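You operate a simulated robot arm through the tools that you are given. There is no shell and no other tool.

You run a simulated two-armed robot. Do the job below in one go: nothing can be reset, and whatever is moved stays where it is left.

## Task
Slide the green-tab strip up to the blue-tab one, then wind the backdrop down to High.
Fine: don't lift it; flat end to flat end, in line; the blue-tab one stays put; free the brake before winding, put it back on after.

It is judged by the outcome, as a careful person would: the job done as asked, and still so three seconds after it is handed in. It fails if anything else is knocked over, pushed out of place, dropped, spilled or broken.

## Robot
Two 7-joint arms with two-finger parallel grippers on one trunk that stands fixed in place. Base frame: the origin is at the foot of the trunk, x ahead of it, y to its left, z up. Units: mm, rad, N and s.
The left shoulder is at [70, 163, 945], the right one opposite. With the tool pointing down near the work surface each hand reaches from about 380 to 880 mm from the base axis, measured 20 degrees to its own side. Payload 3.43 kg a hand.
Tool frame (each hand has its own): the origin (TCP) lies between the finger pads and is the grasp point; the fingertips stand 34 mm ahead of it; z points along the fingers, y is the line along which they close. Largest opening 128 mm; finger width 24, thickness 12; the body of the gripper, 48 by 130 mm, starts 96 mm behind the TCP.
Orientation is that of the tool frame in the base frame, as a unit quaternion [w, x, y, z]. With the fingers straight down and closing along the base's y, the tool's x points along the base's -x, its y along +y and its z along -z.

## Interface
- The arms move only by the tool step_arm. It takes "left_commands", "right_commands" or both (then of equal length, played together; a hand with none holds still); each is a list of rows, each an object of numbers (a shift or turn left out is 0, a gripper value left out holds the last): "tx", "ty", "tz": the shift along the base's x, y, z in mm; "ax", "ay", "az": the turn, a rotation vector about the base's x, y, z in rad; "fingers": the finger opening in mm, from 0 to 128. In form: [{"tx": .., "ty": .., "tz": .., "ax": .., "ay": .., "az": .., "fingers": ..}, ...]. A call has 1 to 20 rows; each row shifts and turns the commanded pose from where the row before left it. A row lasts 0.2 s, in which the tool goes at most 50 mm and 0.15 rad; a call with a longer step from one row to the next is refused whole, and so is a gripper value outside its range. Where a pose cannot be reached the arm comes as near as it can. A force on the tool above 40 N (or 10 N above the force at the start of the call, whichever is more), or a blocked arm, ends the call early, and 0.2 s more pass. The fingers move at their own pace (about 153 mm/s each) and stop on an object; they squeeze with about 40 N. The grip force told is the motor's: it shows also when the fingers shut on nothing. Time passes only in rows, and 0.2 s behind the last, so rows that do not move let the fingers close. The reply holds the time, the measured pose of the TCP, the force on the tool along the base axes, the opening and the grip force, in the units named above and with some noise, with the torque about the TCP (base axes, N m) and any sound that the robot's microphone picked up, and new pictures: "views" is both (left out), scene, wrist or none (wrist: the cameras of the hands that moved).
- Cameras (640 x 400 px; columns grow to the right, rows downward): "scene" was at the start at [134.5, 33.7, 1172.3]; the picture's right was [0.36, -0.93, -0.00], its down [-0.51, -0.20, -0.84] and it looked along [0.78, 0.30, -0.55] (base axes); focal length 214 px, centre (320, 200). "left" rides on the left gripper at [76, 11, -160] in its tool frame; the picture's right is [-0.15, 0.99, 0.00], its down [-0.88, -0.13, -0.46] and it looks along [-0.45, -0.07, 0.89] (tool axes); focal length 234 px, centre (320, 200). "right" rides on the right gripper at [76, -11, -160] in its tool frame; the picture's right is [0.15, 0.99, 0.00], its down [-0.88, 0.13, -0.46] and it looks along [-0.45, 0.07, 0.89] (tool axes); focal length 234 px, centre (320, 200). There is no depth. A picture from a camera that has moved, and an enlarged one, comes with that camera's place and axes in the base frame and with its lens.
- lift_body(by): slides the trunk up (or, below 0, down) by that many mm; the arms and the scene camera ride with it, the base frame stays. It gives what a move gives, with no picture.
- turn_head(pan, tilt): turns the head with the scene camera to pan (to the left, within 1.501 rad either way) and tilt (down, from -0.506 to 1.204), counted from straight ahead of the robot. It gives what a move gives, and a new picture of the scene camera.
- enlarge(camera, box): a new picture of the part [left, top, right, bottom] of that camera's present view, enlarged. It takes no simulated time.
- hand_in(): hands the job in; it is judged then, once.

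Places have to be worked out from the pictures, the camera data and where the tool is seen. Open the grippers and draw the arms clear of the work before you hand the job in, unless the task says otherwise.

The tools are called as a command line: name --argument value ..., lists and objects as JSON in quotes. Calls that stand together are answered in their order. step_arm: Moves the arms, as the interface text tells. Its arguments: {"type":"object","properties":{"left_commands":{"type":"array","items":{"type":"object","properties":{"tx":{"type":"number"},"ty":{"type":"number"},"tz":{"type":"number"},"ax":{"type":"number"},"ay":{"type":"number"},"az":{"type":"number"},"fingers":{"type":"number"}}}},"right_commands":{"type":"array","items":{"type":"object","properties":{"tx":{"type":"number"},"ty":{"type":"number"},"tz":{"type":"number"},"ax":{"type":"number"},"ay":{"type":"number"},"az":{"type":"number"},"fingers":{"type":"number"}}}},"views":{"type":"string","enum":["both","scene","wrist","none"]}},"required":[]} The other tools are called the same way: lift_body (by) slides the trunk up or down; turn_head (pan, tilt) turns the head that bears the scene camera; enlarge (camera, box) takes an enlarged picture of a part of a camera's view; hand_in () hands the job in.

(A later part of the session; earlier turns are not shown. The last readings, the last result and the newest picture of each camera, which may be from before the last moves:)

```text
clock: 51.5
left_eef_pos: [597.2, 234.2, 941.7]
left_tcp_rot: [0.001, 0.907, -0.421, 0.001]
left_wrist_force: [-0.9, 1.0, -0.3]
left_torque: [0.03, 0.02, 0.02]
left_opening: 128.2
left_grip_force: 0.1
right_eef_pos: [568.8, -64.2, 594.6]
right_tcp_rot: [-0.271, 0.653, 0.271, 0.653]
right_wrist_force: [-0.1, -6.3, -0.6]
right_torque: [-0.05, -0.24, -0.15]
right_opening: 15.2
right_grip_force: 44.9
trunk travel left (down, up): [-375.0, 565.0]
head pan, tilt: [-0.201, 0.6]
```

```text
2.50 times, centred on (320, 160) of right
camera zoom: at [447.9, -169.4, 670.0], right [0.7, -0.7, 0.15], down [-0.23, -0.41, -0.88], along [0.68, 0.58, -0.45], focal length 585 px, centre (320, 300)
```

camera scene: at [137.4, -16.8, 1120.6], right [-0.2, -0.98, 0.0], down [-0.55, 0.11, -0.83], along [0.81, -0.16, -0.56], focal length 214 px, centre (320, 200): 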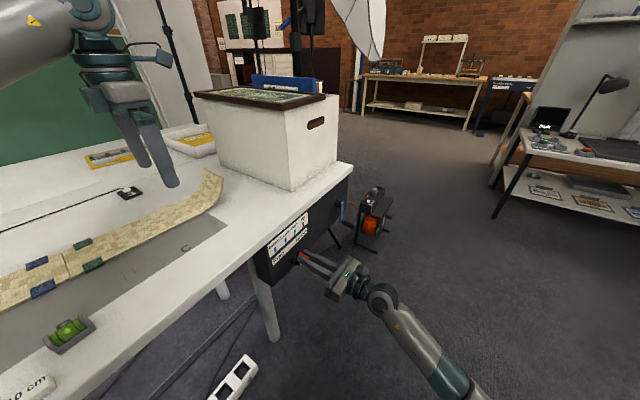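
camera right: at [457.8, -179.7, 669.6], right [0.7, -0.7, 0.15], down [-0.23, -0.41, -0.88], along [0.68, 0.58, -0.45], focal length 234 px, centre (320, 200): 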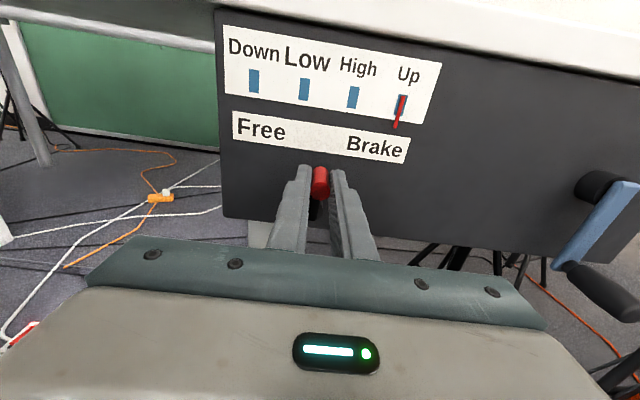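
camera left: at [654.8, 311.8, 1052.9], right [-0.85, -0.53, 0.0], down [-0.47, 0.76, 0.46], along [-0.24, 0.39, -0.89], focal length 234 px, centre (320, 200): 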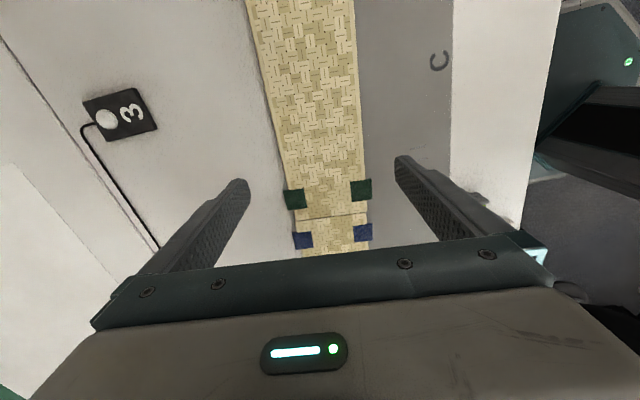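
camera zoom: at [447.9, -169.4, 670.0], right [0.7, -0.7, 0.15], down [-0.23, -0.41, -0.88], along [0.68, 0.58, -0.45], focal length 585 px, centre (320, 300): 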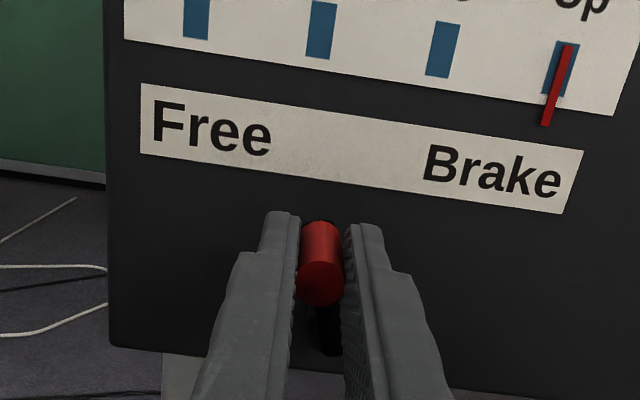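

Still moving smoothly; the lever is just left of vertical. Continuing toward the Free label.

step_arm --right_commands '[{"tx": -3.3, "ty": 3.3, "tz": -1.4}, {"tx": -3.2, "ty": 3.2, "tz": -1.7}, {"tx": -3.0, "ty": 3.0, "tz": -2.1}, {}]' --views "none"

enlarge --camera "scene" --box '[240, 210, 340, 285]'

enlarge --camera "right" --box '[220, 80, 420, 240]'

```text
clock: 52.5
left_eef_pos: [597.8, 234.8, 943.2]
left_tcp_rot: [0.0, 0.907, -0.421, -0.001]
left_wrist_force: [0.1, 0.2, -0.3]
left_torque: [-0.02, -0.01, -0.01]
left_opening: 128.0
left_grip_force: 0.0
right_eef_pos: [559.9, -54.9, 589.5]
right_tcp_rot: [-0.271, 0.653, 0.271, 0.654]
right_wrist_force: [9.5, 2.8, 1.1]
right_torque: [0.18, -0.59, -0.17]
right_opening: 15.5
right_grip_force: 45.4
trunk travel left (down, up): [-375.0, 565.0]
head pan, tilt: [-0.201, 0.6]
```

```text
5.33 times, centred on (290, 248) of scene
camera zoom: at [138.6, -15.8, 1120.5], right [-0.2, -0.98, 0.0], down [-0.55, 0.11, -0.82], along [0.81, -0.16, -0.57], focal length 1144 px, centre (480, -53)
```

zoom: 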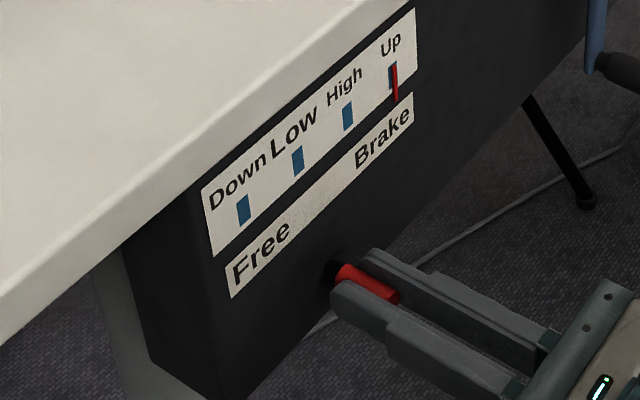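

```text
2.50 times, centred on (320, 160) of right
camera zoom: at [438.4, -160.0, 664.7], right [0.7, -0.7, 0.15], down [-0.23, -0.41, -0.88], along [0.68, 0.58, -0.45], focal length 585 px, centre (320, 300)
```

zoom: 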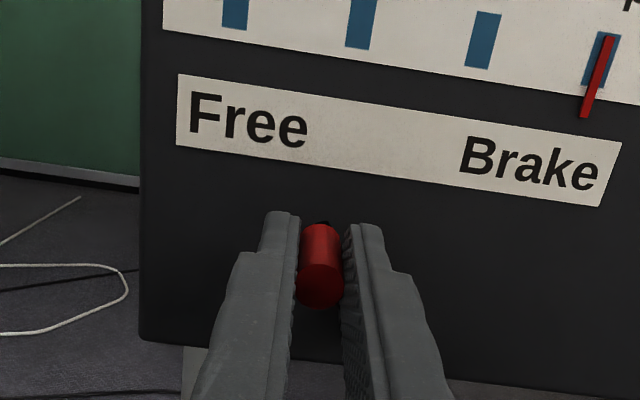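

No stop felt yet, with the lever at about 120°. I'll keep following the arc until it meets a stop.

step_arm --right_commands '[{"tx": -2.8, "ty": 2.8, "tz": -2.4}, {"tx": -2.7, "ty": 2.7, "tz": -2.7}, {"tx": -2.5, "ty": 2.5, "tz": -3.0}, {}]' --views "none"

enlarge --camera "scene" --box '[240, 210, 340, 285]'

enlarge --camera "right" --box '[220, 80, 420, 240]'

```text
clock: 53.2
left_eef_pos: [597.7, 232.7, 944.2]
left_tcp_rot: [0.0, 0.907, -0.421, 0.0]
left_wrist_force: [0.2, -0.3, -1.5]
left_torque: [-0.01, -0.04, -0.01]
left_opening: 127.8
left_grip_force: 0.0
right_eef_pos: [556.7, -52.7, 586.4]
right_tcp_rot: [-0.266, 0.65, 0.269, 0.659]
right_wrist_force: [12.5, -4.7, 1.6]
right_torque: [0.14, -0.02, 0.9]
right_opening: 15.8
right_grip_force: 45.5
trunk travel left (down, up): [-375.0, 565.0]
head pan, tilt: [-0.201, 0.6]
stopped in row 3 (right hand): the force on the tool passed its limit at 44 N (the readings are from after the stop); the commanded pose is now the measured one
```

```text
5.33 times, centred on (290, 248) of scene
camera zoom: at [138.7, -16.4, 1120.2], right [-0.2, -0.98, 0.0], down [-0.55, 0.11, -0.82], along [0.81, -0.16, -0.57], focal length 1144 px, centre (480, -53)
```

zoom: 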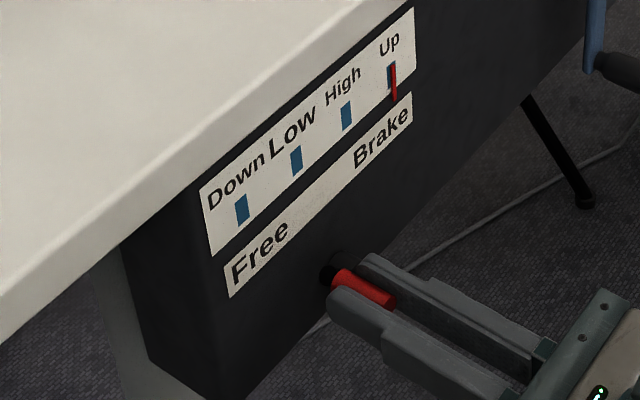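

```text
2.50 times, centred on (320, 160) of right
camera zoom: at [434.0, -156.7, 660.8], right [0.69, -0.71, 0.15], down [-0.22, -0.41, -0.88], along [0.69, 0.57, -0.44], focal length 585 px, centre (320, 300)
```

zoom: 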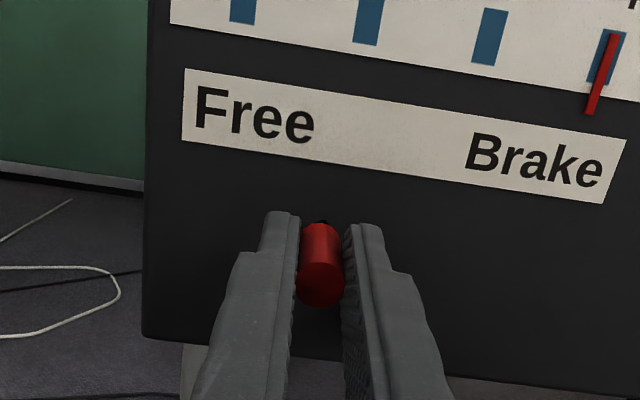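

A hard stop at a position symmetric to the start: the brake is at Free. I'll open and withdraw straight out.

step_arm --right_commands '[{"fingers": 30}, {"fingers": 60}, {"tx": -10, "ty": -10}, {"tx": -20, "ty": -20}, {"tx": -30, "ty": -30}, {"tx": -30, "ty": -30}]' --views "both"

enlarge --camera "right" --box '[200, 0, 640, 275]'

enlarge --camera "scene" --box '[240, 180, 380, 285]'

```text
clock: 54.6
left_eef_pos: [597.1, 233.5, 944.6]
left_tcp_rot: [0.001, 0.907, -0.421, 0.0]
left_wrist_force: [-0.1, -0.9, -0.5]
left_torque: [-0.01, -0.05, 0.0]
left_opening: 128.1
left_grip_force: 0.0
right_eef_pos: [465.6, -141.3, 585.9]
right_tcp_rot: [-0.268, 0.651, 0.269, 0.657]
right_wrist_force: [0.6, 0.0, 0.7]
right_torque: [0.0, 0.01, 0.01]
right_opening: 60.0
right_grip_force: 0.0
trunk travel left (down, up): [-375.0, 565.0]
head pan, tilt: [-0.201, 0.6]
camera scene: at [137.8, -16.4, 1120.6], right [-0.2, -0.98, 0.0], down [-0.55, 0.11, -0.83], along [0.81, -0.16, -0.56], focal length 214 px, centre (320, 200)
camera right: at [343.3, -246.9, 660.0], right [0.69, -0.71, 0.15], down [-0.22, -0.41, -0.88], along [0.69, 0.58, -0.44], focal length 234 px, centre (320, 200)
```

scene: 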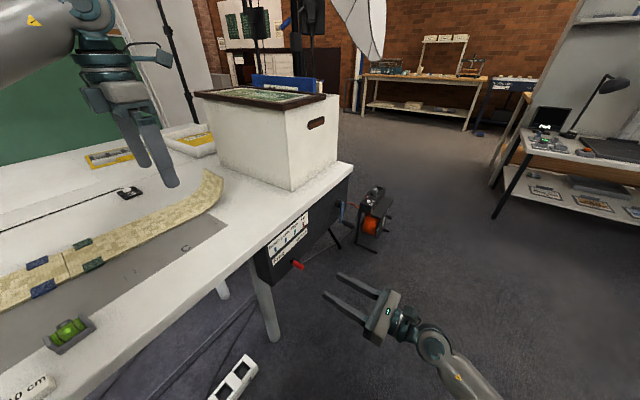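
right: 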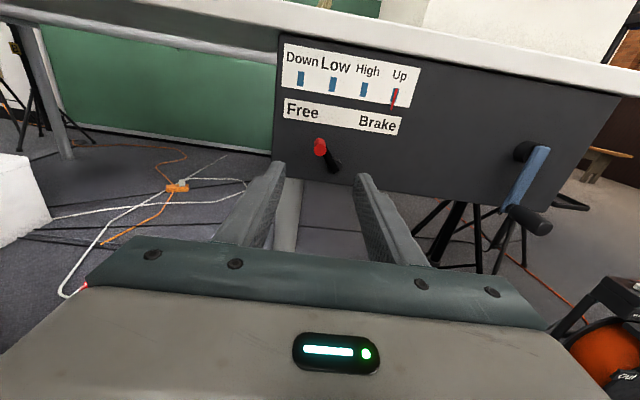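

```text
1.45 times, centred on (420, 138) of right
camera zoom: at [343.3, -246.9, 660.0], right [0.69, -0.71, 0.15], down [-0.22, -0.41, -0.88], along [0.69, 0.58, -0.44], focal length 341 px, centre (174, 291)
```

zoom: 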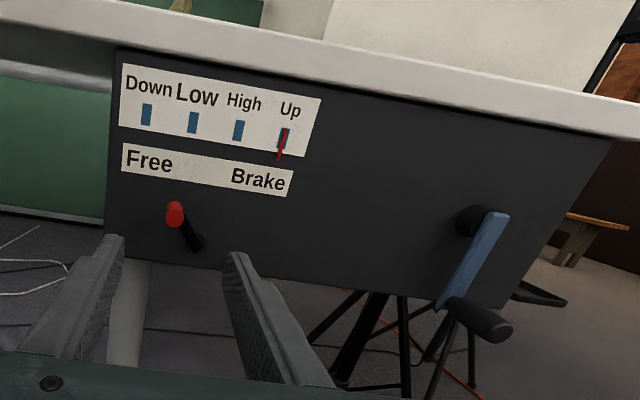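

```text
3.81 times, centred on (310, 232) of scene
camera zoom: at [137.8, -16.4, 1120.6], right [-0.2, -0.98, 0.0], down [-0.55, 0.11, -0.83], along [0.81, -0.16, -0.56], focal length 817 px, centre (358, 76)
```

zoom: 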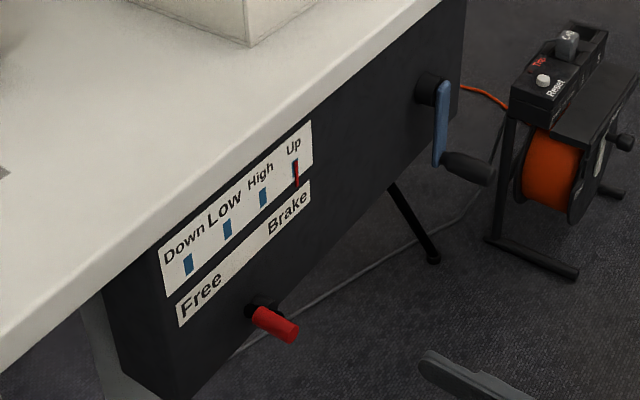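

The brake lever now points to Free and the pointer is still at Up. The crank hub is at about lateral 750 mm and z 613. Its handle hangs straight down with the tip at (772,-292,527). I'll move the right hand in front of the handle.

step_arm --right_commands '[{"tx": 32.6, "ty": -32.6, "tz": -8}, {"tx": 32.6, "ty": -32.6, "tz": -8}, {"tx": 32.6, "ty": -32.6, "tz": -8}, {"tx": 32.6, "ty": -32.6, "tz": -8}, {"tx": 32.6, "ty": -32.6, "tz": -8}, {"tx": 32.6, "ty": -32.6, "tz": -8}, {"tx": 32.6, "ty": -32.6, "tz": -8, "az": 0.006, "fingers": 80}, {}]' --views "both"

turn_head --pan -0.25 --tilt 0.6

enlarge --camera "scene" --box '[260, 160, 380, 250]'

enlarge --camera "right" --box '[220, 0, 460, 200]'

```text
clock: 56.4
left_eef_pos: [597.0, 234.4, 943.3]
left_tcp_rot: [0.001, 0.907, -0.421, -0.001]
left_wrist_force: [-0.1, -0.7, -0.2]
left_torque: [0.01, 0.01, -0.02]
left_opening: 128.1
left_grip_force: 0.1
right_eef_pos: [690.1, -367.8, 529.6]
right_tcp_rot: [-0.269, 0.649, 0.271, 0.658]
right_wrist_force: [-0.4, -0.4, 0.0]
right_torque: [-0.03, -0.02, 0.0]
right_opening: 80.2
right_grip_force: 0.0
trunk travel left (down, up): [-375.0, 565.0]
head pan, tilt: [-0.201, 0.6]
camera scene: at [138.0, -16.2, 1120.6], right [-0.2, -0.98, 0.0], down [-0.55, 0.11, -0.83], along [0.81, -0.16, -0.56], focal length 214 px, centre (320, 200)
camera right: at [569.0, -472.9, 604.0], right [0.7, -0.7, 0.15], down [-0.22, -0.41, -0.88], along [0.68, 0.58, -0.44], focal length 234 px, centre (320, 200)
```

scene: 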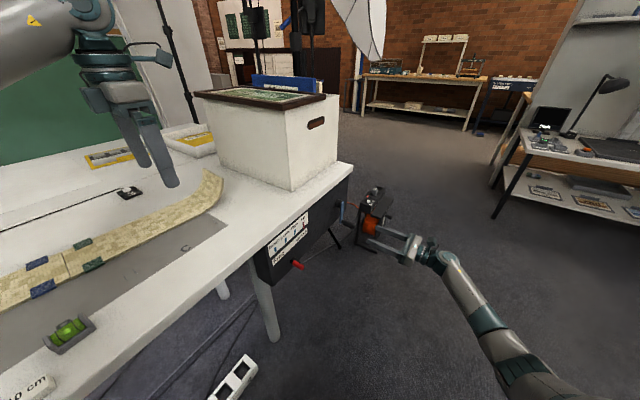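
right: 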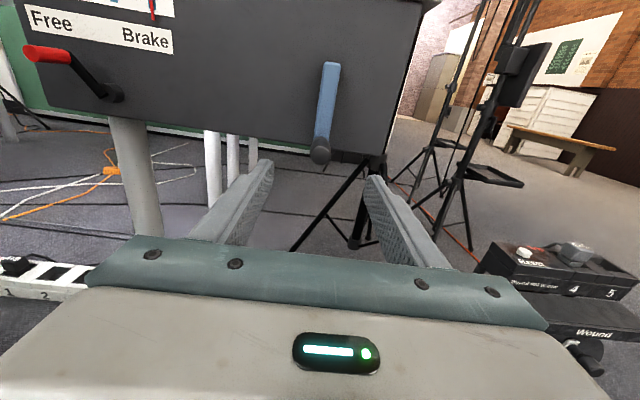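

```text
clock: 57.1
left_eef_pos: [597.2, 233.1, 944.5]
left_tcp_rot: [0.001, 0.907, -0.421, 0.0]
left_wrist_force: [-0.7, -0.7, -0.3]
left_torque: [0.0, -0.02, -0.01]
left_opening: 128.0
left_grip_force: 0.0
right_eef_pos: [690.5, -367.8, 530.5]
right_tcp_rot: [-0.269, 0.65, 0.271, 0.657]
right_wrist_force: [0.4, 0.8, 0.0]
right_torque: [-0.03, 0.01, 0.0]
right_opening: 80.0
right_grip_force: 0.1
trunk travel left (down, up): [-375.0, 565.0]
head pan, tilt: [-0.25, 0.6]
camera scene: at [137.2, -20.4, 1120.5], right [-0.25, -0.97, 0.0], down [-0.55, 0.14, -0.82], along [0.8, -0.2, -0.57], focal length 214 px, centre (320, 200)
```

scene: 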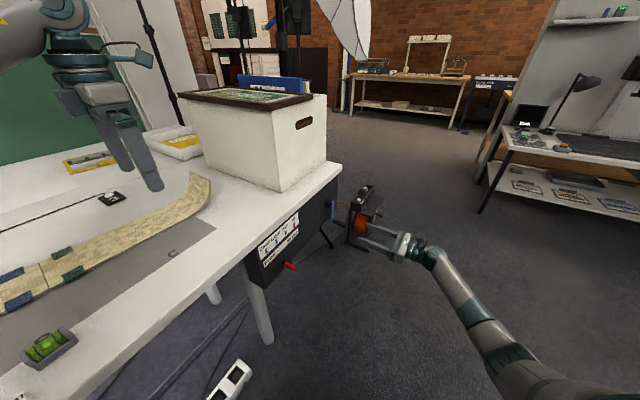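

```text
4.44 times, centred on (320, 205) of scene
camera zoom: at [137.2, -20.4, 1120.5], right [-0.25, -0.97, 0.0], down [-0.55, 0.14, -0.82], along [0.8, -0.2, -0.57], focal length 953 px, centre (320, 178)
```

zoom: 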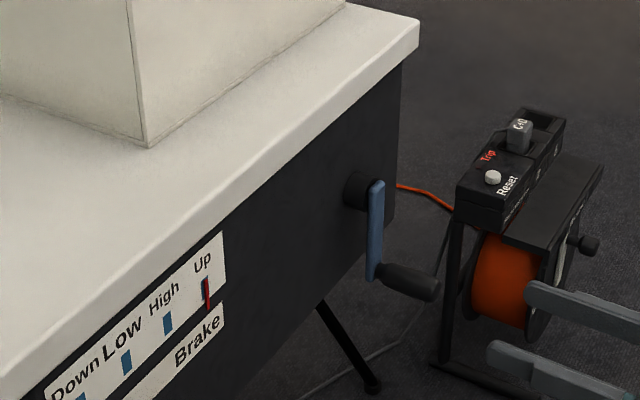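

```text
2.00 times, centred on (340, 100) of right
camera zoom: at [569.0, -472.7, 603.9], right [0.7, -0.7, 0.15], down [-0.22, -0.41, -0.88], along [0.68, 0.58, -0.44], focal length 468 px, centre (280, 400)
```

zoom: 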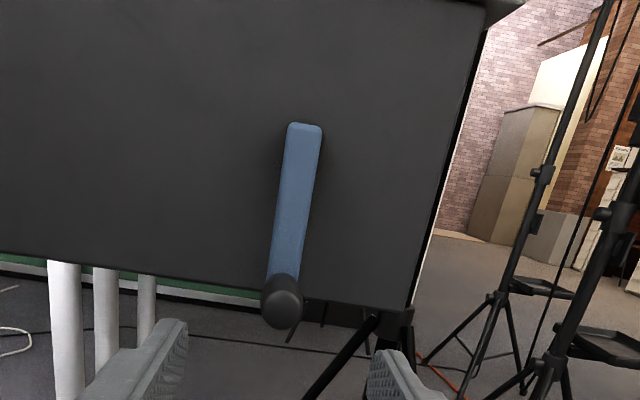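

The handle tip is at (769,-290,530), dead ahead of the hand, about 26 mm in diameter. I'll move in 117 mm so the fingers straddle it, then close.

step_arm --right_commands '[{"tx": 20, "ty": 20}, {"tx": 20, "ty": 20}, {"tx": 20, "ty": 20}, {"tx": 13, "ty": 13, "tz": -1}, {"tx": 10, "ty": 9, "tz": -1}, {}]' --views "wrist"

enlarge --camera "scene" --box '[260, 160, 380, 250]'

```text
clock: 58.5
left_eef_pos: [597.7, 231.7, 945.1]
left_tcp_rot: [0.001, 0.907, -0.42, 0.0]
left_wrist_force: [-0.4, -0.1, 0.7]
left_torque: [-0.01, -0.01, -0.01]
left_opening: 127.8
left_grip_force: 0.0
right_eef_pos: [776.6, -287.4, 528.5]
right_tcp_rot: [-0.268, 0.65, 0.27, 0.657]
right_wrist_force: [0.1, -0.2, -0.1]
right_torque: [-0.04, -0.04, -0.01]
right_opening: 80.0
right_grip_force: 0.1
trunk travel left (down, up): [-375.0, 565.0]
head pan, tilt: [-0.25, 0.6]
camera right: at [655.4, -392.1, 602.6], right [0.7, -0.7, 0.15], down [-0.22, -0.41, -0.88], along [0.68, 0.58, -0.44], focal length 234 px, centre (320, 200)
```

right: 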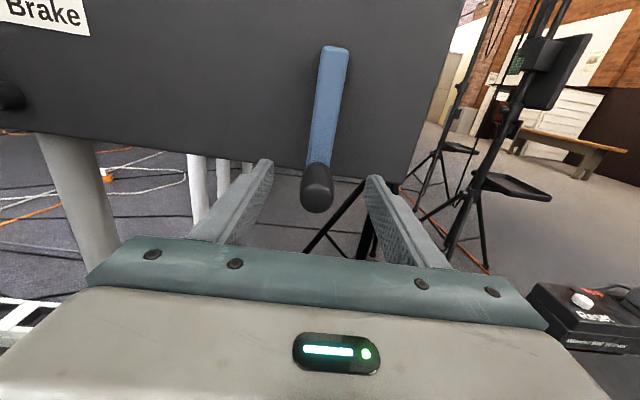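

```text
4.44 times, centred on (320, 205) of scene
camera zoom: at [137.2, -20.5, 1120.5], right [-0.25, -0.97, 0.0], down [-0.55, 0.14, -0.82], along [0.8, -0.2, -0.57], focal length 953 px, centre (320, 178)
```

zoom: 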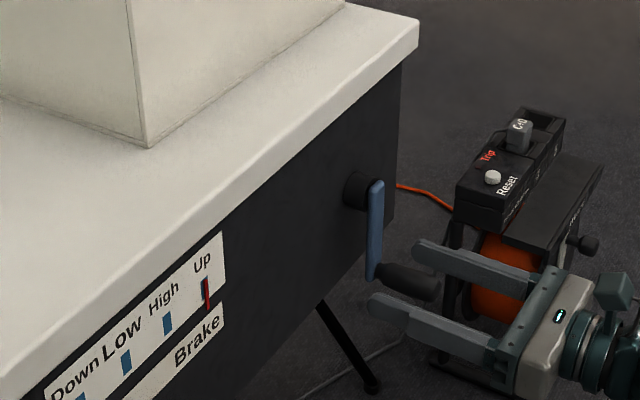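

The handle sits between the fingers. I'll shift 2.5 mm left to centre it and close.

step_arm --right_commands '[{"tx": -1.8, "ty": 1.8, "fingers": 50}, {"fingers": 36}, {"fingers": 28}, {"fingers": 15}, {}, {}]' --views "wrist"

enlarge --camera "scene" --box '[260, 160, 380, 250]'

```text
clock: 59.9
left_eef_pos: [598.5, 234.1, 943.1]
left_tcp_rot: [0.001, 0.907, -0.421, 0.0]
left_wrist_force: [0.0, -0.6, 0.1]
left_torque: [-0.01, -0.05, 0.01]
left_opening: 127.7
left_grip_force: 0.0
right_eef_pos: [775.9, -285.3, 529.5]
right_tcp_rot: [-0.268, 0.65, 0.27, 0.658]
right_wrist_force: [3.1, -1.1, 0.5]
right_torque: [0.01, 0.02, 1.29]
right_opening: 25.0
right_grip_force: 45.6
trunk travel left (down, up): [-375.0, 565.0]
head pan, tilt: [-0.25, 0.6]
camera right: at [653.6, -390.2, 602.8], right [0.7, -0.7, 0.15], down [-0.22, -0.41, -0.88], along [0.68, 0.58, -0.44], focal length 234 px, centre (320, 200)
```

right: 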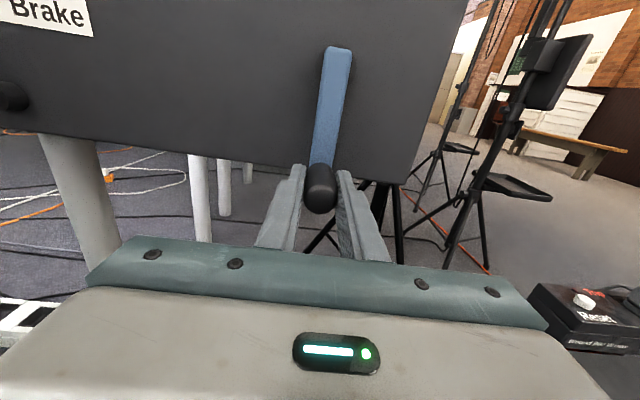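

```text
4.44 times, centred on (320, 205) of scene
camera zoom: at [137.4, -20.6, 1120.5], right [-0.25, -0.97, 0.0], down [-0.55, 0.14, -0.82], along [0.8, -0.2, -0.57], focal length 953 px, centre (320, 178)
```

zoom: 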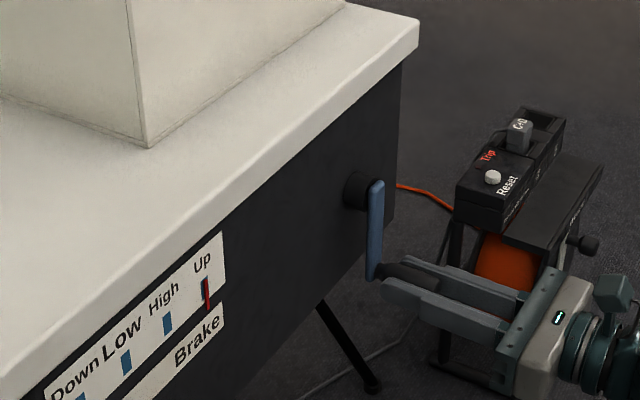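

Gripped at the bottom of its circle. I'll try a small turn to the left (clockwise as faced) and watch the pointer and the force.

step_arm --right_commands '[{"tx": -3.5, "ty": 3.5, "tz": 0.15}, {"tx": -3.5, "ty": 3.5, "tz": 0.45}, {"tx": -3.5, "ty": 3.5, "tz": 0.75}, {"tx": -3.5, "ty": 3.5, "tz": 1.05}, {"tx": -3.5, "ty": 3.5, "tz": 1.4}, {}]' --views "wrist"

enlarge --camera "scene" --box '[260, 160, 380, 250]'

```text
clock: 60.4
left_eef_pos: [598.3, 233.5, 941.6]
left_tcp_rot: [0.001, 0.907, -0.42, -0.002]
left_wrist_force: [0.2, 0.2, -0.7]
left_torque: [0.0, -0.02, 0.02]
left_opening: 127.9
left_grip_force: 0.1
right_eef_pos: [775.9, -286.9, 529.2]
right_tcp_rot: [-0.263, 0.653, 0.266, 0.659]
right_wrist_force: [28.5, -1.2, -9.5]
right_torque: [0.28, -0.26, 1.71]
right_opening: 26.0
right_grip_force: 45.1
trunk travel left (down, up): [-375.0, 565.0]
head pan, tilt: [-0.25, 0.6]
stopped in row 2 (right hand): the force on the tool passed its limit at 45 N (the readings are from after the stop); the commanded pose is now the measured one
camera right: at [651.5, -387.9, 603.0], right [0.68, -0.71, 0.15], down [-0.23, -0.41, -0.88], along [0.69, 0.57, -0.44], focal length 234 px, centre (320, 200)
```

right: 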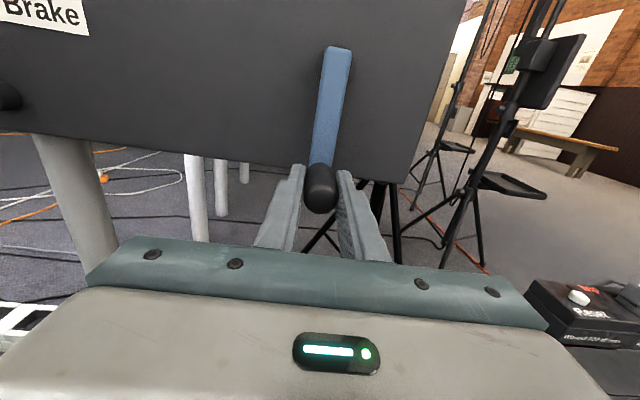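

```text
4.44 times, centred on (320, 205) of scene
camera zoom: at [140.3, -20.7, 1119.9], right [-0.25, -0.97, 0.0], down [-0.55, 0.14, -0.82], along [0.8, -0.2, -0.57], focal length 953 px, centre (320, 178)
```

zoom: 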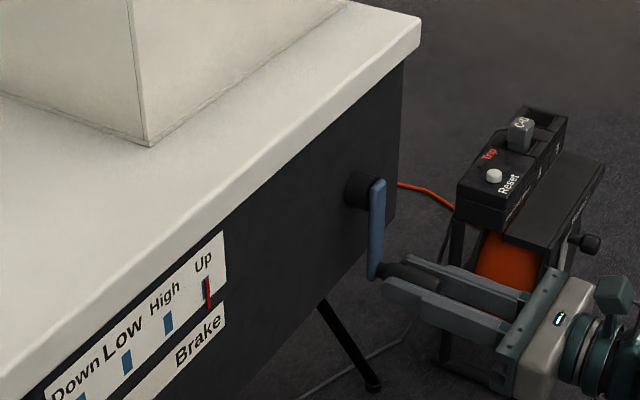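

That direction is blocked because the crank is at its Up stop. I'll wind the other way (right, counter-clockwise as faced).

step_arm --right_commands '[{"tx": 1.5, "ty": -1.5, "az": 0.008}, {"tx": 3.0, "ty": -3.0, "tz": 0.3, "az": 0.007}, {"tx": 3.5, "ty": -3.5, "tz": 0.6}, {"tx": 3.5, "ty": -3.5, "tz": 0.9}, {"tx": 3.5, "ty": -3.5, "tz": 1.2}, {}]' --views "wrist"

enlarge --camera "scene" --box '[260, 160, 380, 250]'

```text
clock: 61.8
left_eef_pos: [599.6, 232.9, 943.2]
left_tcp_rot: [0.001, 0.907, -0.421, -0.002]
left_wrist_force: [0.1, 0.5, -0.7]
left_torque: [0.02, -0.03, 0.03]
left_opening: 128.0
left_grip_force: 0.0
right_eef_pos: [788.5, -299.6, 531.0]
right_tcp_rot: [-0.27, 0.65, 0.272, 0.656]
right_wrist_force: [7.3, 6.7, -13.6]
right_torque: [-0.38, 0.36, -1.01]
right_opening: 24.9
right_grip_force: 44.8
trunk travel left (down, up): [-375.0, 565.0]
head pan, tilt: [-0.25, 0.6]
camera right: at [667.7, -404.7, 605.6], right [0.7, -0.7, 0.15], down [-0.22, -0.41, -0.88], along [0.68, 0.58, -0.44], focal length 234 px, centre (320, 200)
```

right: 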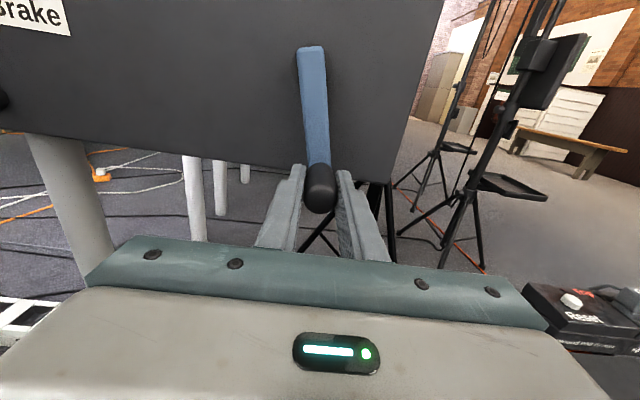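

```text
4.44 times, centred on (320, 205) of scene
camera zoom: at [139.8, -20.8, 1120.1], right [-0.25, -0.97, 0.0], down [-0.55, 0.14, -0.82], along [0.8, -0.2, -0.57], focal length 953 px, centre (320, 178)
```

zoom: 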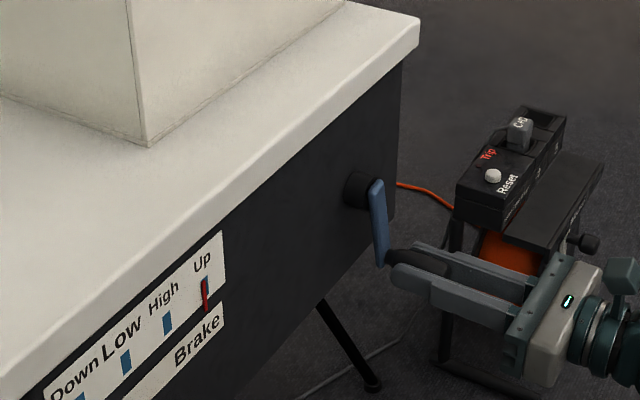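

The crank turns this way and the pointer has begun to move toward High, roughly half a turn per notch. I'll continue along the circle (radius about 84 mm) to 45°.

step_arm --right_commands '[{"tx": 4.6, "ty": -4.6, "tz": 2.1}, {"tx": 4.8, "ty": -4.8, "tz": 2.8}, {"tx": 4.6, "ty": -4.6, "tz": 3.4}, {"tx": 4.4, "ty": -4.4, "tz": 3.9}, {"tx": 4.1, "ty": -4.1, "tz": 4.5}, {"tx": 3.8, "ty": -3.8, "tz": 4.9}, {}]' --views "wrist"

enlarge --camera "scene" --box '[260, 160, 380, 250]'

```text
clock: 63.4
left_eef_pos: [599.2, 232.3, 942.1]
left_tcp_rot: [0.001, 0.907, -0.421, -0.002]
left_wrist_force: [-0.2, 0.1, -0.6]
left_torque: [0.0, -0.02, 0.0]
left_opening: 127.9
left_grip_force: 0.0
right_eef_pos: [815.9, -327.0, 552.3]
right_tcp_rot: [-0.269, 0.65, 0.271, 0.657]
right_wrist_force: [21.4, -6.3, -18.7]
right_torque: [-0.28, 0.33, 1.13]
right_opening: 25.2
right_grip_force: 45.0
trunk travel left (down, up): [-375.0, 565.0]
head pan, tilt: [-0.25, 0.6]
camera right: at [694.9, -432.1, 626.7], right [0.7, -0.7, 0.15], down [-0.22, -0.41, -0.88], along [0.68, 0.58, -0.44], focal length 234 px, centre (320, 200)
```

right: 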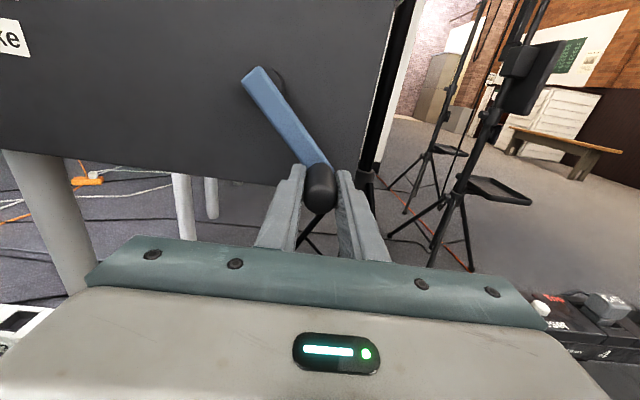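

```text
4.44 times, centred on (320, 205) of scene
camera zoom: at [141.1, -21.8, 1120.0], right [-0.25, -0.97, 0.0], down [-0.55, 0.14, -0.82], along [0.8, -0.2, -0.57], focal length 953 px, centre (320, 178)
```

zoom: 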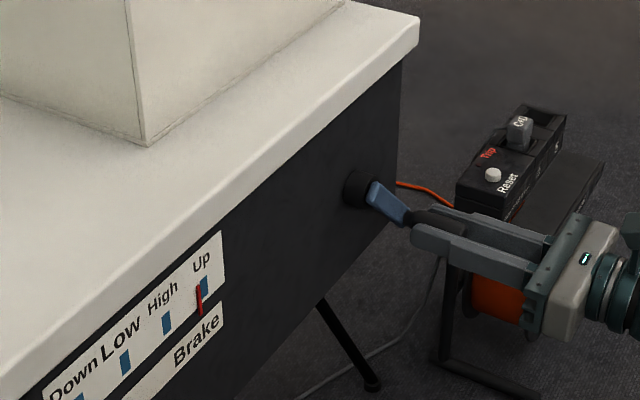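

The pointer has moved about a fifth of the way, and the forces suggest the crank radius is nearer 88 mm. I'll continue on the corrected circle to 80°.

step_arm --right_commands '[{"tx": 2.5, "ty": -2.5, "tz": 3.2}, {"tx": 2.1, "ty": -2.1, "tz": 3.4}, {"tx": 3.3, "ty": -3.3, "tz": 6.1}, {"tx": 2.9, "ty": -2.9, "tz": 6.5}, {"tx": 2.5, "ty": -2.5, "tz": 6.8}, {"tx": 2.05, "ty": -2.05, "tz": 7.1}, {"tx": 1.6, "ty": -1.6, "tz": 7.3}, {"tx": 1.2, "ty": -1.2, "tz": 7.5}, {}]' --views "wrist"

enlarge --camera "scene" --box '[260, 160, 380, 250]'

```text
clock: 65.4
left_eef_pos: [600.0, 231.3, 942.2]
left_tcp_rot: [0.001, 0.907, -0.421, -0.003]
left_wrist_force: [0.1, 0.3, 0.1]
left_torque: [0.01, -0.01, -0.03]
left_opening: 127.9
left_grip_force: 0.1
right_eef_pos: [834.6, -345.4, 602.8]
right_tcp_rot: [-0.27, 0.649, 0.27, 0.658]
right_wrist_force: [31.5, -17.3, -4.8]
right_torque: [-0.14, 0.14, 1.24]
right_opening: 25.3
right_grip_force: 44.9
trunk travel left (down, up): [-375.0, 565.0]
head pan, tilt: [-0.25, 0.6]
camera right: at [712.5, -450.3, 676.5], right [0.7, -0.7, 0.15], down [-0.22, -0.41, -0.88], along [0.68, 0.58, -0.44], focal length 234 px, centre (320, 200)
```

right: 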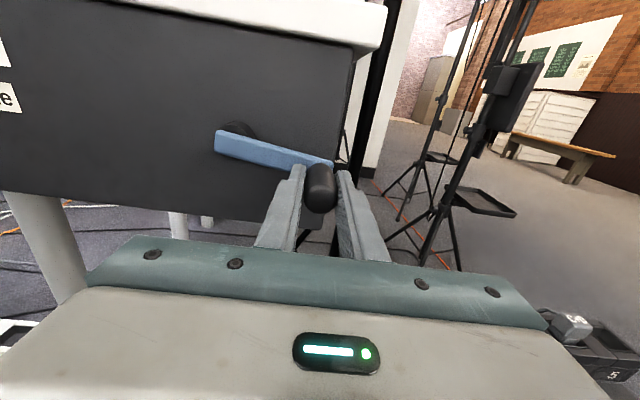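

```text
4.44 times, centred on (320, 205) of scene
camera zoom: at [140.2, -22.1, 1120.2], right [-0.25, -0.97, 0.0], down [-0.55, 0.14, -0.82], along [0.8, -0.2, -0.57], focal length 953 px, centre (320, 178)
```

zoom: 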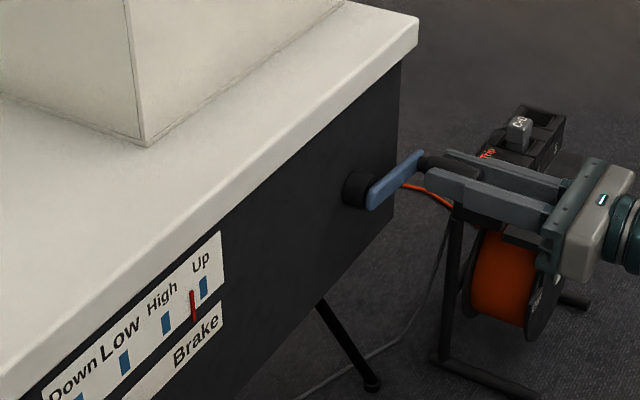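

The pointer is about 40% of the way to High. There is a steady outward side force of about 34 N, so I'll ease the tool 1.5 mm outward to see whether it drops.

step_arm --right_commands '[{"tx": 1.06, "ty": -1.06}, {}, {}]' --views "none"

```text
clock: 66.2
left_eef_pos: [598.5, 232.6, 942.8]
left_tcp_rot: [0.0, 0.907, -0.421, -0.002]
left_wrist_force: [-0.9, 0.6, -0.6]
left_torque: [0.04, 0.01, 0.0]
left_opening: 128.0
left_grip_force: 0.1
right_eef_pos: [834.3, -344.8, 602.6]
right_tcp_rot: [-0.27, 0.649, 0.271, 0.658]
right_wrist_force: [25.7, -15.4, 0.9]
right_torque: [0.32, -0.29, 1.07]
right_opening: 25.2
right_grip_force: 44.7
trunk travel left (down, up): [-375.0, 565.0]
head pan, tilt: [-0.25, 0.6]
```

Shifting outward lowered the force without moving the handle, so my commanded pose has a left bias left over from the earlier stop. I'll remove more of it.

step_arm --right_commands '[{"tx": 1.4, "ty": -1.4}, {"tx": 1.4, "ty": -1.4}, {"tx": 1.4, "ty": -1.4}, {}, {}]' --views "none"

```text
clock: 67.6
left_eef_pos: [595.8, 233.0, 944.5]
left_tcp_rot: [0.001, 0.907, -0.422, 0.001]
left_wrist_force: [-0.1, -0.1, 0.3]
left_torque: [0.03, -0.06, -0.01]
left_opening: 128.4
left_grip_force: 0.2
right_eef_pos: [835.9, -345.6, 605.5]
right_tcp_rot: [-0.273, 0.647, 0.276, 0.656]
right_wrist_force: [-24.0, 4.1, 7.5]
right_torque: [-0.55, 0.53, -1.16]
right_opening: 25.3
right_grip_force: 45.0
trunk travel left (down, up): [-375.0, 565.0]
head pan, tilt: [-0.25, 0.6]
stopped in row 5 (right hand): the force on the tool passed its limit at 41 N (the readings are from after the stop); the commanded pose is now the measured one
```

I overcorrected; the neutral point is about 1.7 mm back. I'll ease back and re-level the yaw.

step_arm --right_commands '[{"tx": -0.6, "ty": 0.6, "az": -0.006}, {"tx": -0.5, "ty": 0.5, "az": -0.004}, {}, {}]' --views "none"

```text
clock: 68.6
left_eef_pos: [595.9, 233.5, 944.5]
left_tcp_rot: [0.001, 0.907, -0.421, 0.001]
left_wrist_force: [0.8, -0.2, 1.0]
left_torque: [0.0, -0.01, 0.04]
left_opening: 127.7
left_grip_force: 0.1
right_eef_pos: [834.1, -345.7, 604.4]
right_tcp_rot: [-0.268, 0.649, 0.272, 0.658]
right_wrist_force: [-14.0, -1.3, 9.0]
right_torque: [0.25, -0.24, 1.3]
right_opening: 25.1
right_grip_force: 45.4
trunk travel left (down, up): [-375.0, 565.0]
head pan, tilt: [-0.25, 0.6]
```

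Forces are low now. Refitting the measured points gives centre (lateral 749.7, z 614.8) and radius 85.5, so I'll continue from 84° to 103°.

step_arm --right_commands '[{"tx": 0.2, "ty": -0.2, "tz": 6.3}, {"tz": 7.5}, {"tx": -0.5, "ty": 0.5, "tz": 7.4}, {"tx": -1.0, "ty": 1.0, "tz": 7.3}, {}]' --views "none"

enlarge --camera "scene" --box '[260, 160, 380, 250]'

```text
clock: 69.8
left_eef_pos: [597.0, 233.4, 942.3]
left_tcp_rot: [0.001, 0.908, -0.42, 0.0]
left_wrist_force: [0.1, -0.6, -0.3]
left_torque: [0.02, -0.02, -0.02]
left_opening: 128.2
left_grip_force: 0.0
right_eef_pos: [834.4, -344.2, 630.2]
right_tcp_rot: [-0.269, 0.65, 0.271, 0.657]
right_wrist_force: [0.3, -3.1, -1.7]
right_torque: [-0.44, 0.46, 1.2]
right_opening: 24.9
right_grip_force: 45.2
trunk travel left (down, up): [-375.0, 565.0]
head pan, tilt: [-0.25, 0.6]
```

```text
4.44 times, centred on (320, 205) of scene
camera zoom: at [137.7, -20.7, 1120.5], right [-0.25, -0.97, 0.0], down [-0.55, 0.14, -0.82], along [0.8, -0.2, -0.57], focal length 953 px, centre (320, 178)
```

zoom: 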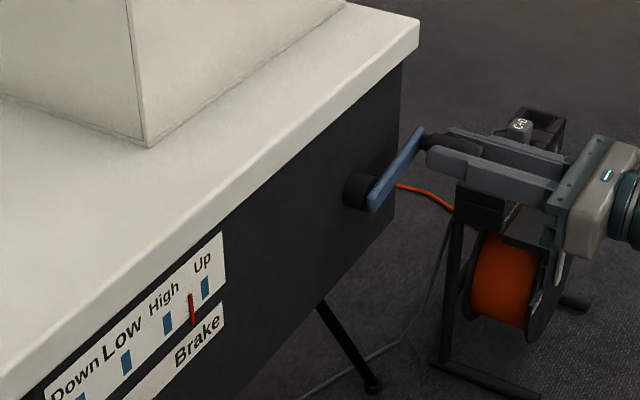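

Forces are near zero and the pointer is advancing. Continuing to about 143°.

step_arm --right_commands '[{"tx": -1.4, "ty": 1.4, "tz": 7.2}, {"tx": -1.85, "ty": 1.85, "tz": 7.0}, {"tx": -2.25, "ty": 2.25, "tz": 6.7}, {"tx": -2.7, "ty": 2.7, "tz": 6.5}, {"tx": -3.05, "ty": 3.05, "tz": 6.0}, {}]' --views "none"

enlarge --camera "scene" --box '[260, 160, 380, 250]'

```text
clock: 71.2
left_eef_pos: [597.1, 234.4, 943.5]
left_tcp_rot: [0.001, 0.907, -0.421, 0.0]
left_wrist_force: [-0.5, 0.5, -0.3]
left_torque: [0.0, 0.01, -0.02]
left_opening: 128.0
left_grip_force: 0.0
right_eef_pos: [823.4, -333.1, 665.3]
right_tcp_rot: [-0.269, 0.649, 0.271, 0.658]
right_wrist_force: [6.1, -3.6, 3.0]
right_torque: [-0.06, 0.08, 1.2]
right_opening: 25.2
right_grip_force: 44.9
trunk travel left (down, up): [-375.0, 565.0]
head pan, tilt: [-0.25, 0.6]
```

```text
4.44 times, centred on (320, 205) of scene
camera zoom: at [137.4, -20.6, 1120.5], right [-0.25, -0.97, 0.0], down [-0.55, 0.14, -0.82], along [0.8, -0.2, -0.57], focal length 953 px, centre (320, 178)
```

zoom: 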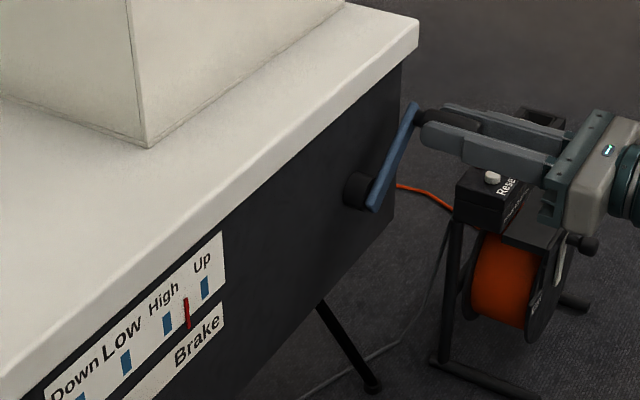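

Good, about 55% of the way with low forces. Continuing to about 158°.

step_arm --right_commands '[{"tx": -3.45, "ty": 3.45, "tz": 5.7}, {"tx": -3.75, "ty": 3.75, "tz": 5.2}, {"tx": -4.05, "ty": 4.05, "tz": 4.8}, {"tx": -4.4, "ty": 4.4, "tz": 4.2}, {"tx": -4.6, "ty": 4.6, "tz": 3.7}, {"tx": -4.8, "ty": 4.8, "tz": 3.1}, {}]' --views "wrist"

enlarge --camera "scene" --box '[260, 160, 380, 250]'

```text
clock: 72.8
left_eef_pos: [596.4, 233.7, 943.1]
left_tcp_rot: [0.0, 0.907, -0.421, 0.001]
left_wrist_force: [0.4, -0.2, 0.4]
left_torque: [-0.03, -0.02, -0.03]
left_opening: 127.8
left_grip_force: 0.1
right_eef_pos: [797.0, -306.6, 692.9]
right_tcp_rot: [-0.268, 0.648, 0.272, 0.659]
right_wrist_force: [8.2, -5.3, 21.7]
right_torque: [0.1, -0.07, 1.2]
right_opening: 24.9
right_grip_force: 45.1
trunk travel left (down, up): [-375.0, 565.0]
head pan, tilt: [-0.25, 0.6]
camera right: at [674.7, -412.1, 766.8], right [0.7, -0.7, 0.16], down [-0.22, -0.41, -0.88], along [0.68, 0.58, -0.44], focal length 234 px, centre (320, 200)
```

right: 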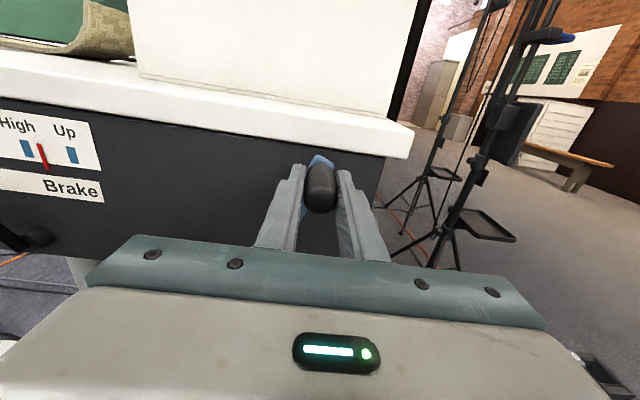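

```text
4.44 times, centred on (320, 205) of scene
camera zoom: at [135.4, -19.9, 1120.9], right [-0.25, -0.97, 0.0], down [-0.55, 0.14, -0.83], along [0.8, -0.2, -0.56], focal length 953 px, centre (320, 178)
```

zoom: 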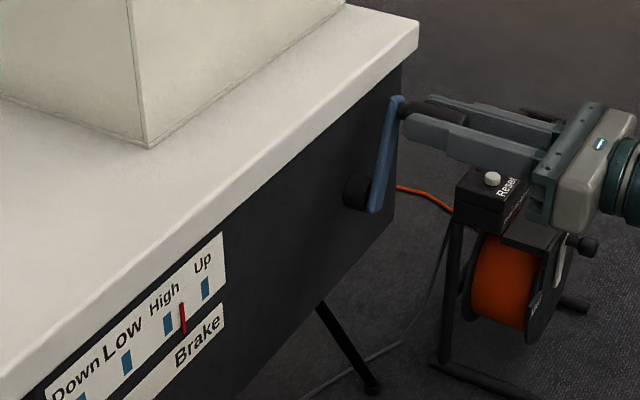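

The pointer is about 65% of the way, so roughly 85° remain. An upward force shows the top of the circle is about 1.5 mm higher than assumed, so I'll go over the top with that correction.

step_arm --right_commands '[{"tx": -2.0, "ty": 2.0, "tz": 2.3}, {"tx": -2.9, "ty": 2.9, "tz": 1.8}, {"tx": -5.15, "ty": 5.15, "tz": 1.9}, {"tx": -5.3, "ty": 5.3, "tz": 1.3}, {"tx": -5.3, "ty": 5.3, "tz": 0.5}, {}]' --views "wrist"

enlarge --camera "scene" --box '[260, 160, 380, 250]'

```text
clock: 74.2
left_eef_pos: [596.4, 234.1, 944.0]
left_tcp_rot: [0.001, 0.907, -0.421, 0.0]
left_wrist_force: [0.1, 0.1, 0.2]
left_torque: [0.03, 0.01, 0.0]
left_opening: 127.9
left_grip_force: 0.1
right_eef_pos: [774.2, -285.3, 697.9]
right_tcp_rot: [-0.269, 0.649, 0.273, 0.657]
right_wrist_force: [0.0, 1.1, 14.0]
right_torque: [0.14, -0.16, 1.06]
right_opening: 25.1
right_grip_force: 45.1
trunk travel left (down, up): [-375.0, 565.0]
head pan, tilt: [-0.25, 0.6]
camera right: at [653.9, -391.0, 773.0], right [0.7, -0.7, 0.16], down [-0.22, -0.41, -0.88], along [0.68, 0.58, -0.44], focal length 234 px, centre (320, 200)
```

right: 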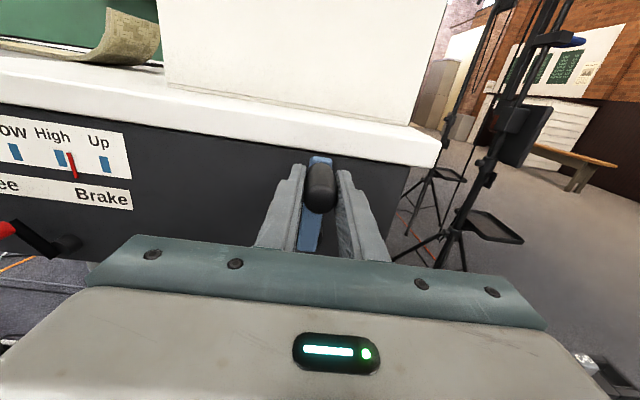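

```text
4.44 times, centred on (320, 205) of scene
camera zoom: at [135.5, -19.7, 1120.7], right [-0.25, -0.97, 0.0], down [-0.55, 0.14, -0.83], along [0.8, -0.2, -0.56], focal length 953 px, centre (320, 178)
```

zoom: 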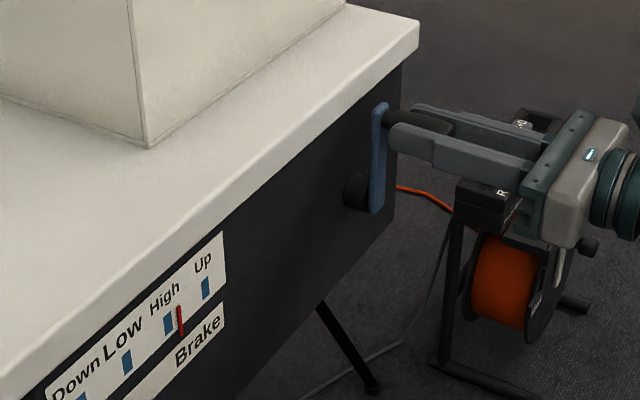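

Over the top with the pointer at roughly 70%. I'll continue down the left side in small steps.

step_arm --right_commands '[{"tx": -5.2, "ty": 5.2, "tz": 0.8}, {"tx": -5.2, "ty": 5.2, "tz": -0.8}, {"tx": -5.1, "ty": 5.1, "tz": -1.6}, {"tx": -4.95, "ty": 4.95, "tz": -2.2}, {}]' --views "none"

enlarge --camera "scene" --box '[260, 160, 380, 250]'

enlarge --camera "right" --box '[0, 80, 200, 240]'

```text
clock: 75.4
left_eef_pos: [597.3, 233.1, 942.7]
left_tcp_rot: [0.001, 0.907, -0.421, -0.001]
left_wrist_force: [-1.0, 0.2, -0.5]
left_torque: [-0.01, 0.03, 0.01]
left_opening: 128.0
left_grip_force: 0.1
right_eef_pos: [756.1, -265.5, 694.3]
right_tcp_rot: [-0.27, 0.65, 0.273, 0.656]
right_wrist_force: [1.3, 2.3, 3.6]
right_torque: [-0.06, 0.02, 1.11]
right_opening: 24.8
right_grip_force: 45.0
trunk travel left (down, up): [-375.0, 565.0]
head pan, tilt: [-0.25, 0.6]
```

```text
4.44 times, centred on (320, 205) of scene
camera zoom: at [137.0, -20.1, 1120.5], right [-0.25, -0.97, 0.0], down [-0.55, 0.14, -0.83], along [0.8, -0.2, -0.56], focal length 953 px, centre (320, 178)
```

zoom: 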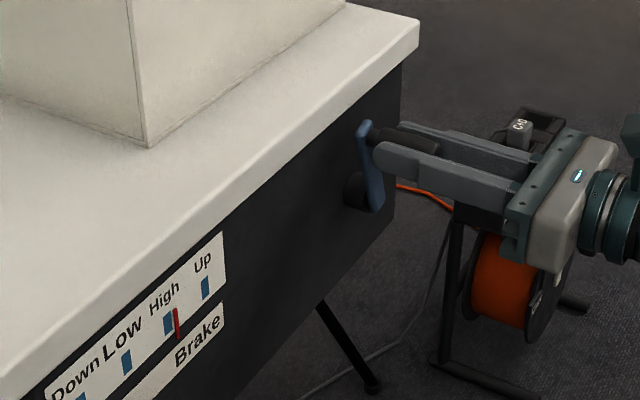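

```text
2.50 times, centred on (100, 160) of right
camera zoom: at [634.5, -371.4, 768.9], right [0.7, -0.7, 0.15], down [-0.22, -0.42, -0.88], along [0.68, 0.58, -0.44], focal length 585 px, centre (870, 300)
```

zoom: 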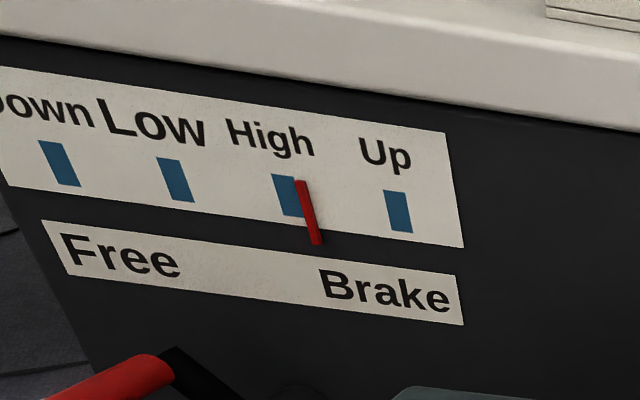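

The pointer is now at roughly 83%. I'll advance another 25° or so and check from close range.

step_arm --right_commands '[{"tx": -4.8, "ty": 4.8, "tz": -2.9}, {"tx": -4.65, "ty": 4.65, "tz": -3.5}, {"tx": -4.45, "ty": 4.45, "tz": -4.0}, {"tx": -4.25, "ty": 4.25, "tz": -4.6}, {}]' --views "none"

enlarge --camera "scene" --box '[260, 190, 324, 240]'

enlarge --camera "right" --box '[0, 60, 240, 240]'

```text
clock: 76.6
left_eef_pos: [596.6, 233.8, 943.5]
left_tcp_rot: [0.001, 0.907, -0.421, 0.0]
left_wrist_force: [-0.1, 0.7, -0.8]
left_torque: [0.04, -0.02, 0.01]
left_opening: 128.0
left_grip_force: 0.0
right_eef_pos: [737.9, -247.4, 680.6]
right_tcp_rot: [-0.269, 0.65, 0.272, 0.657]
right_wrist_force: [-3.5, 1.5, 3.4]
right_torque: [0.1, -0.06, 1.15]
right_opening: 25.2
right_grip_force: 45.2
trunk travel left (down, up): [-375.0, 565.0]
head pan, tilt: [-0.25, 0.6]
```

```text
8.00 times, centred on (292, 215) of scene
camera zoom: at [136.5, -20.2, 1120.6], right [-0.25, -0.97, 0.0], down [-0.55, 0.14, -0.83], along [0.8, -0.2, -0.56], focal length 1716 px, centre (544, 80)
```

zoom: 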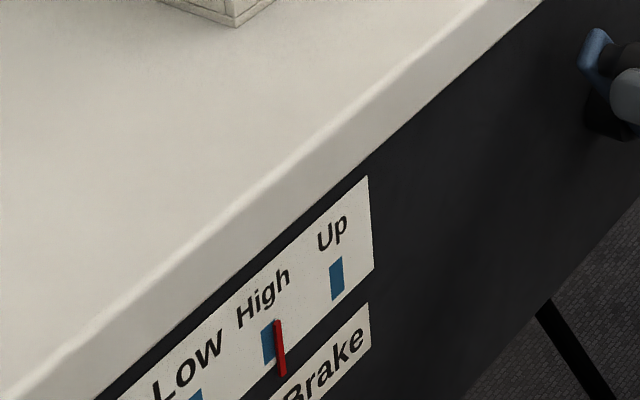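

```text
2.22 times, centred on (120, 150) of right
camera zoom: at [615.8, -352.9, 754.3], right [0.7, -0.7, 0.15], down [-0.22, -0.41, -0.88], along [0.68, 0.58, -0.44], focal length 520 px, centre (764, 311)
```

zoom: 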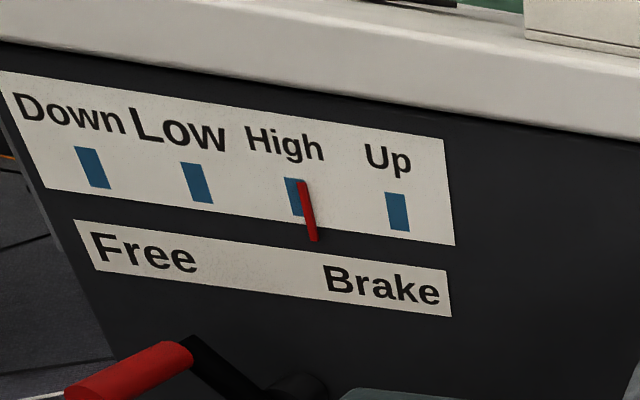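

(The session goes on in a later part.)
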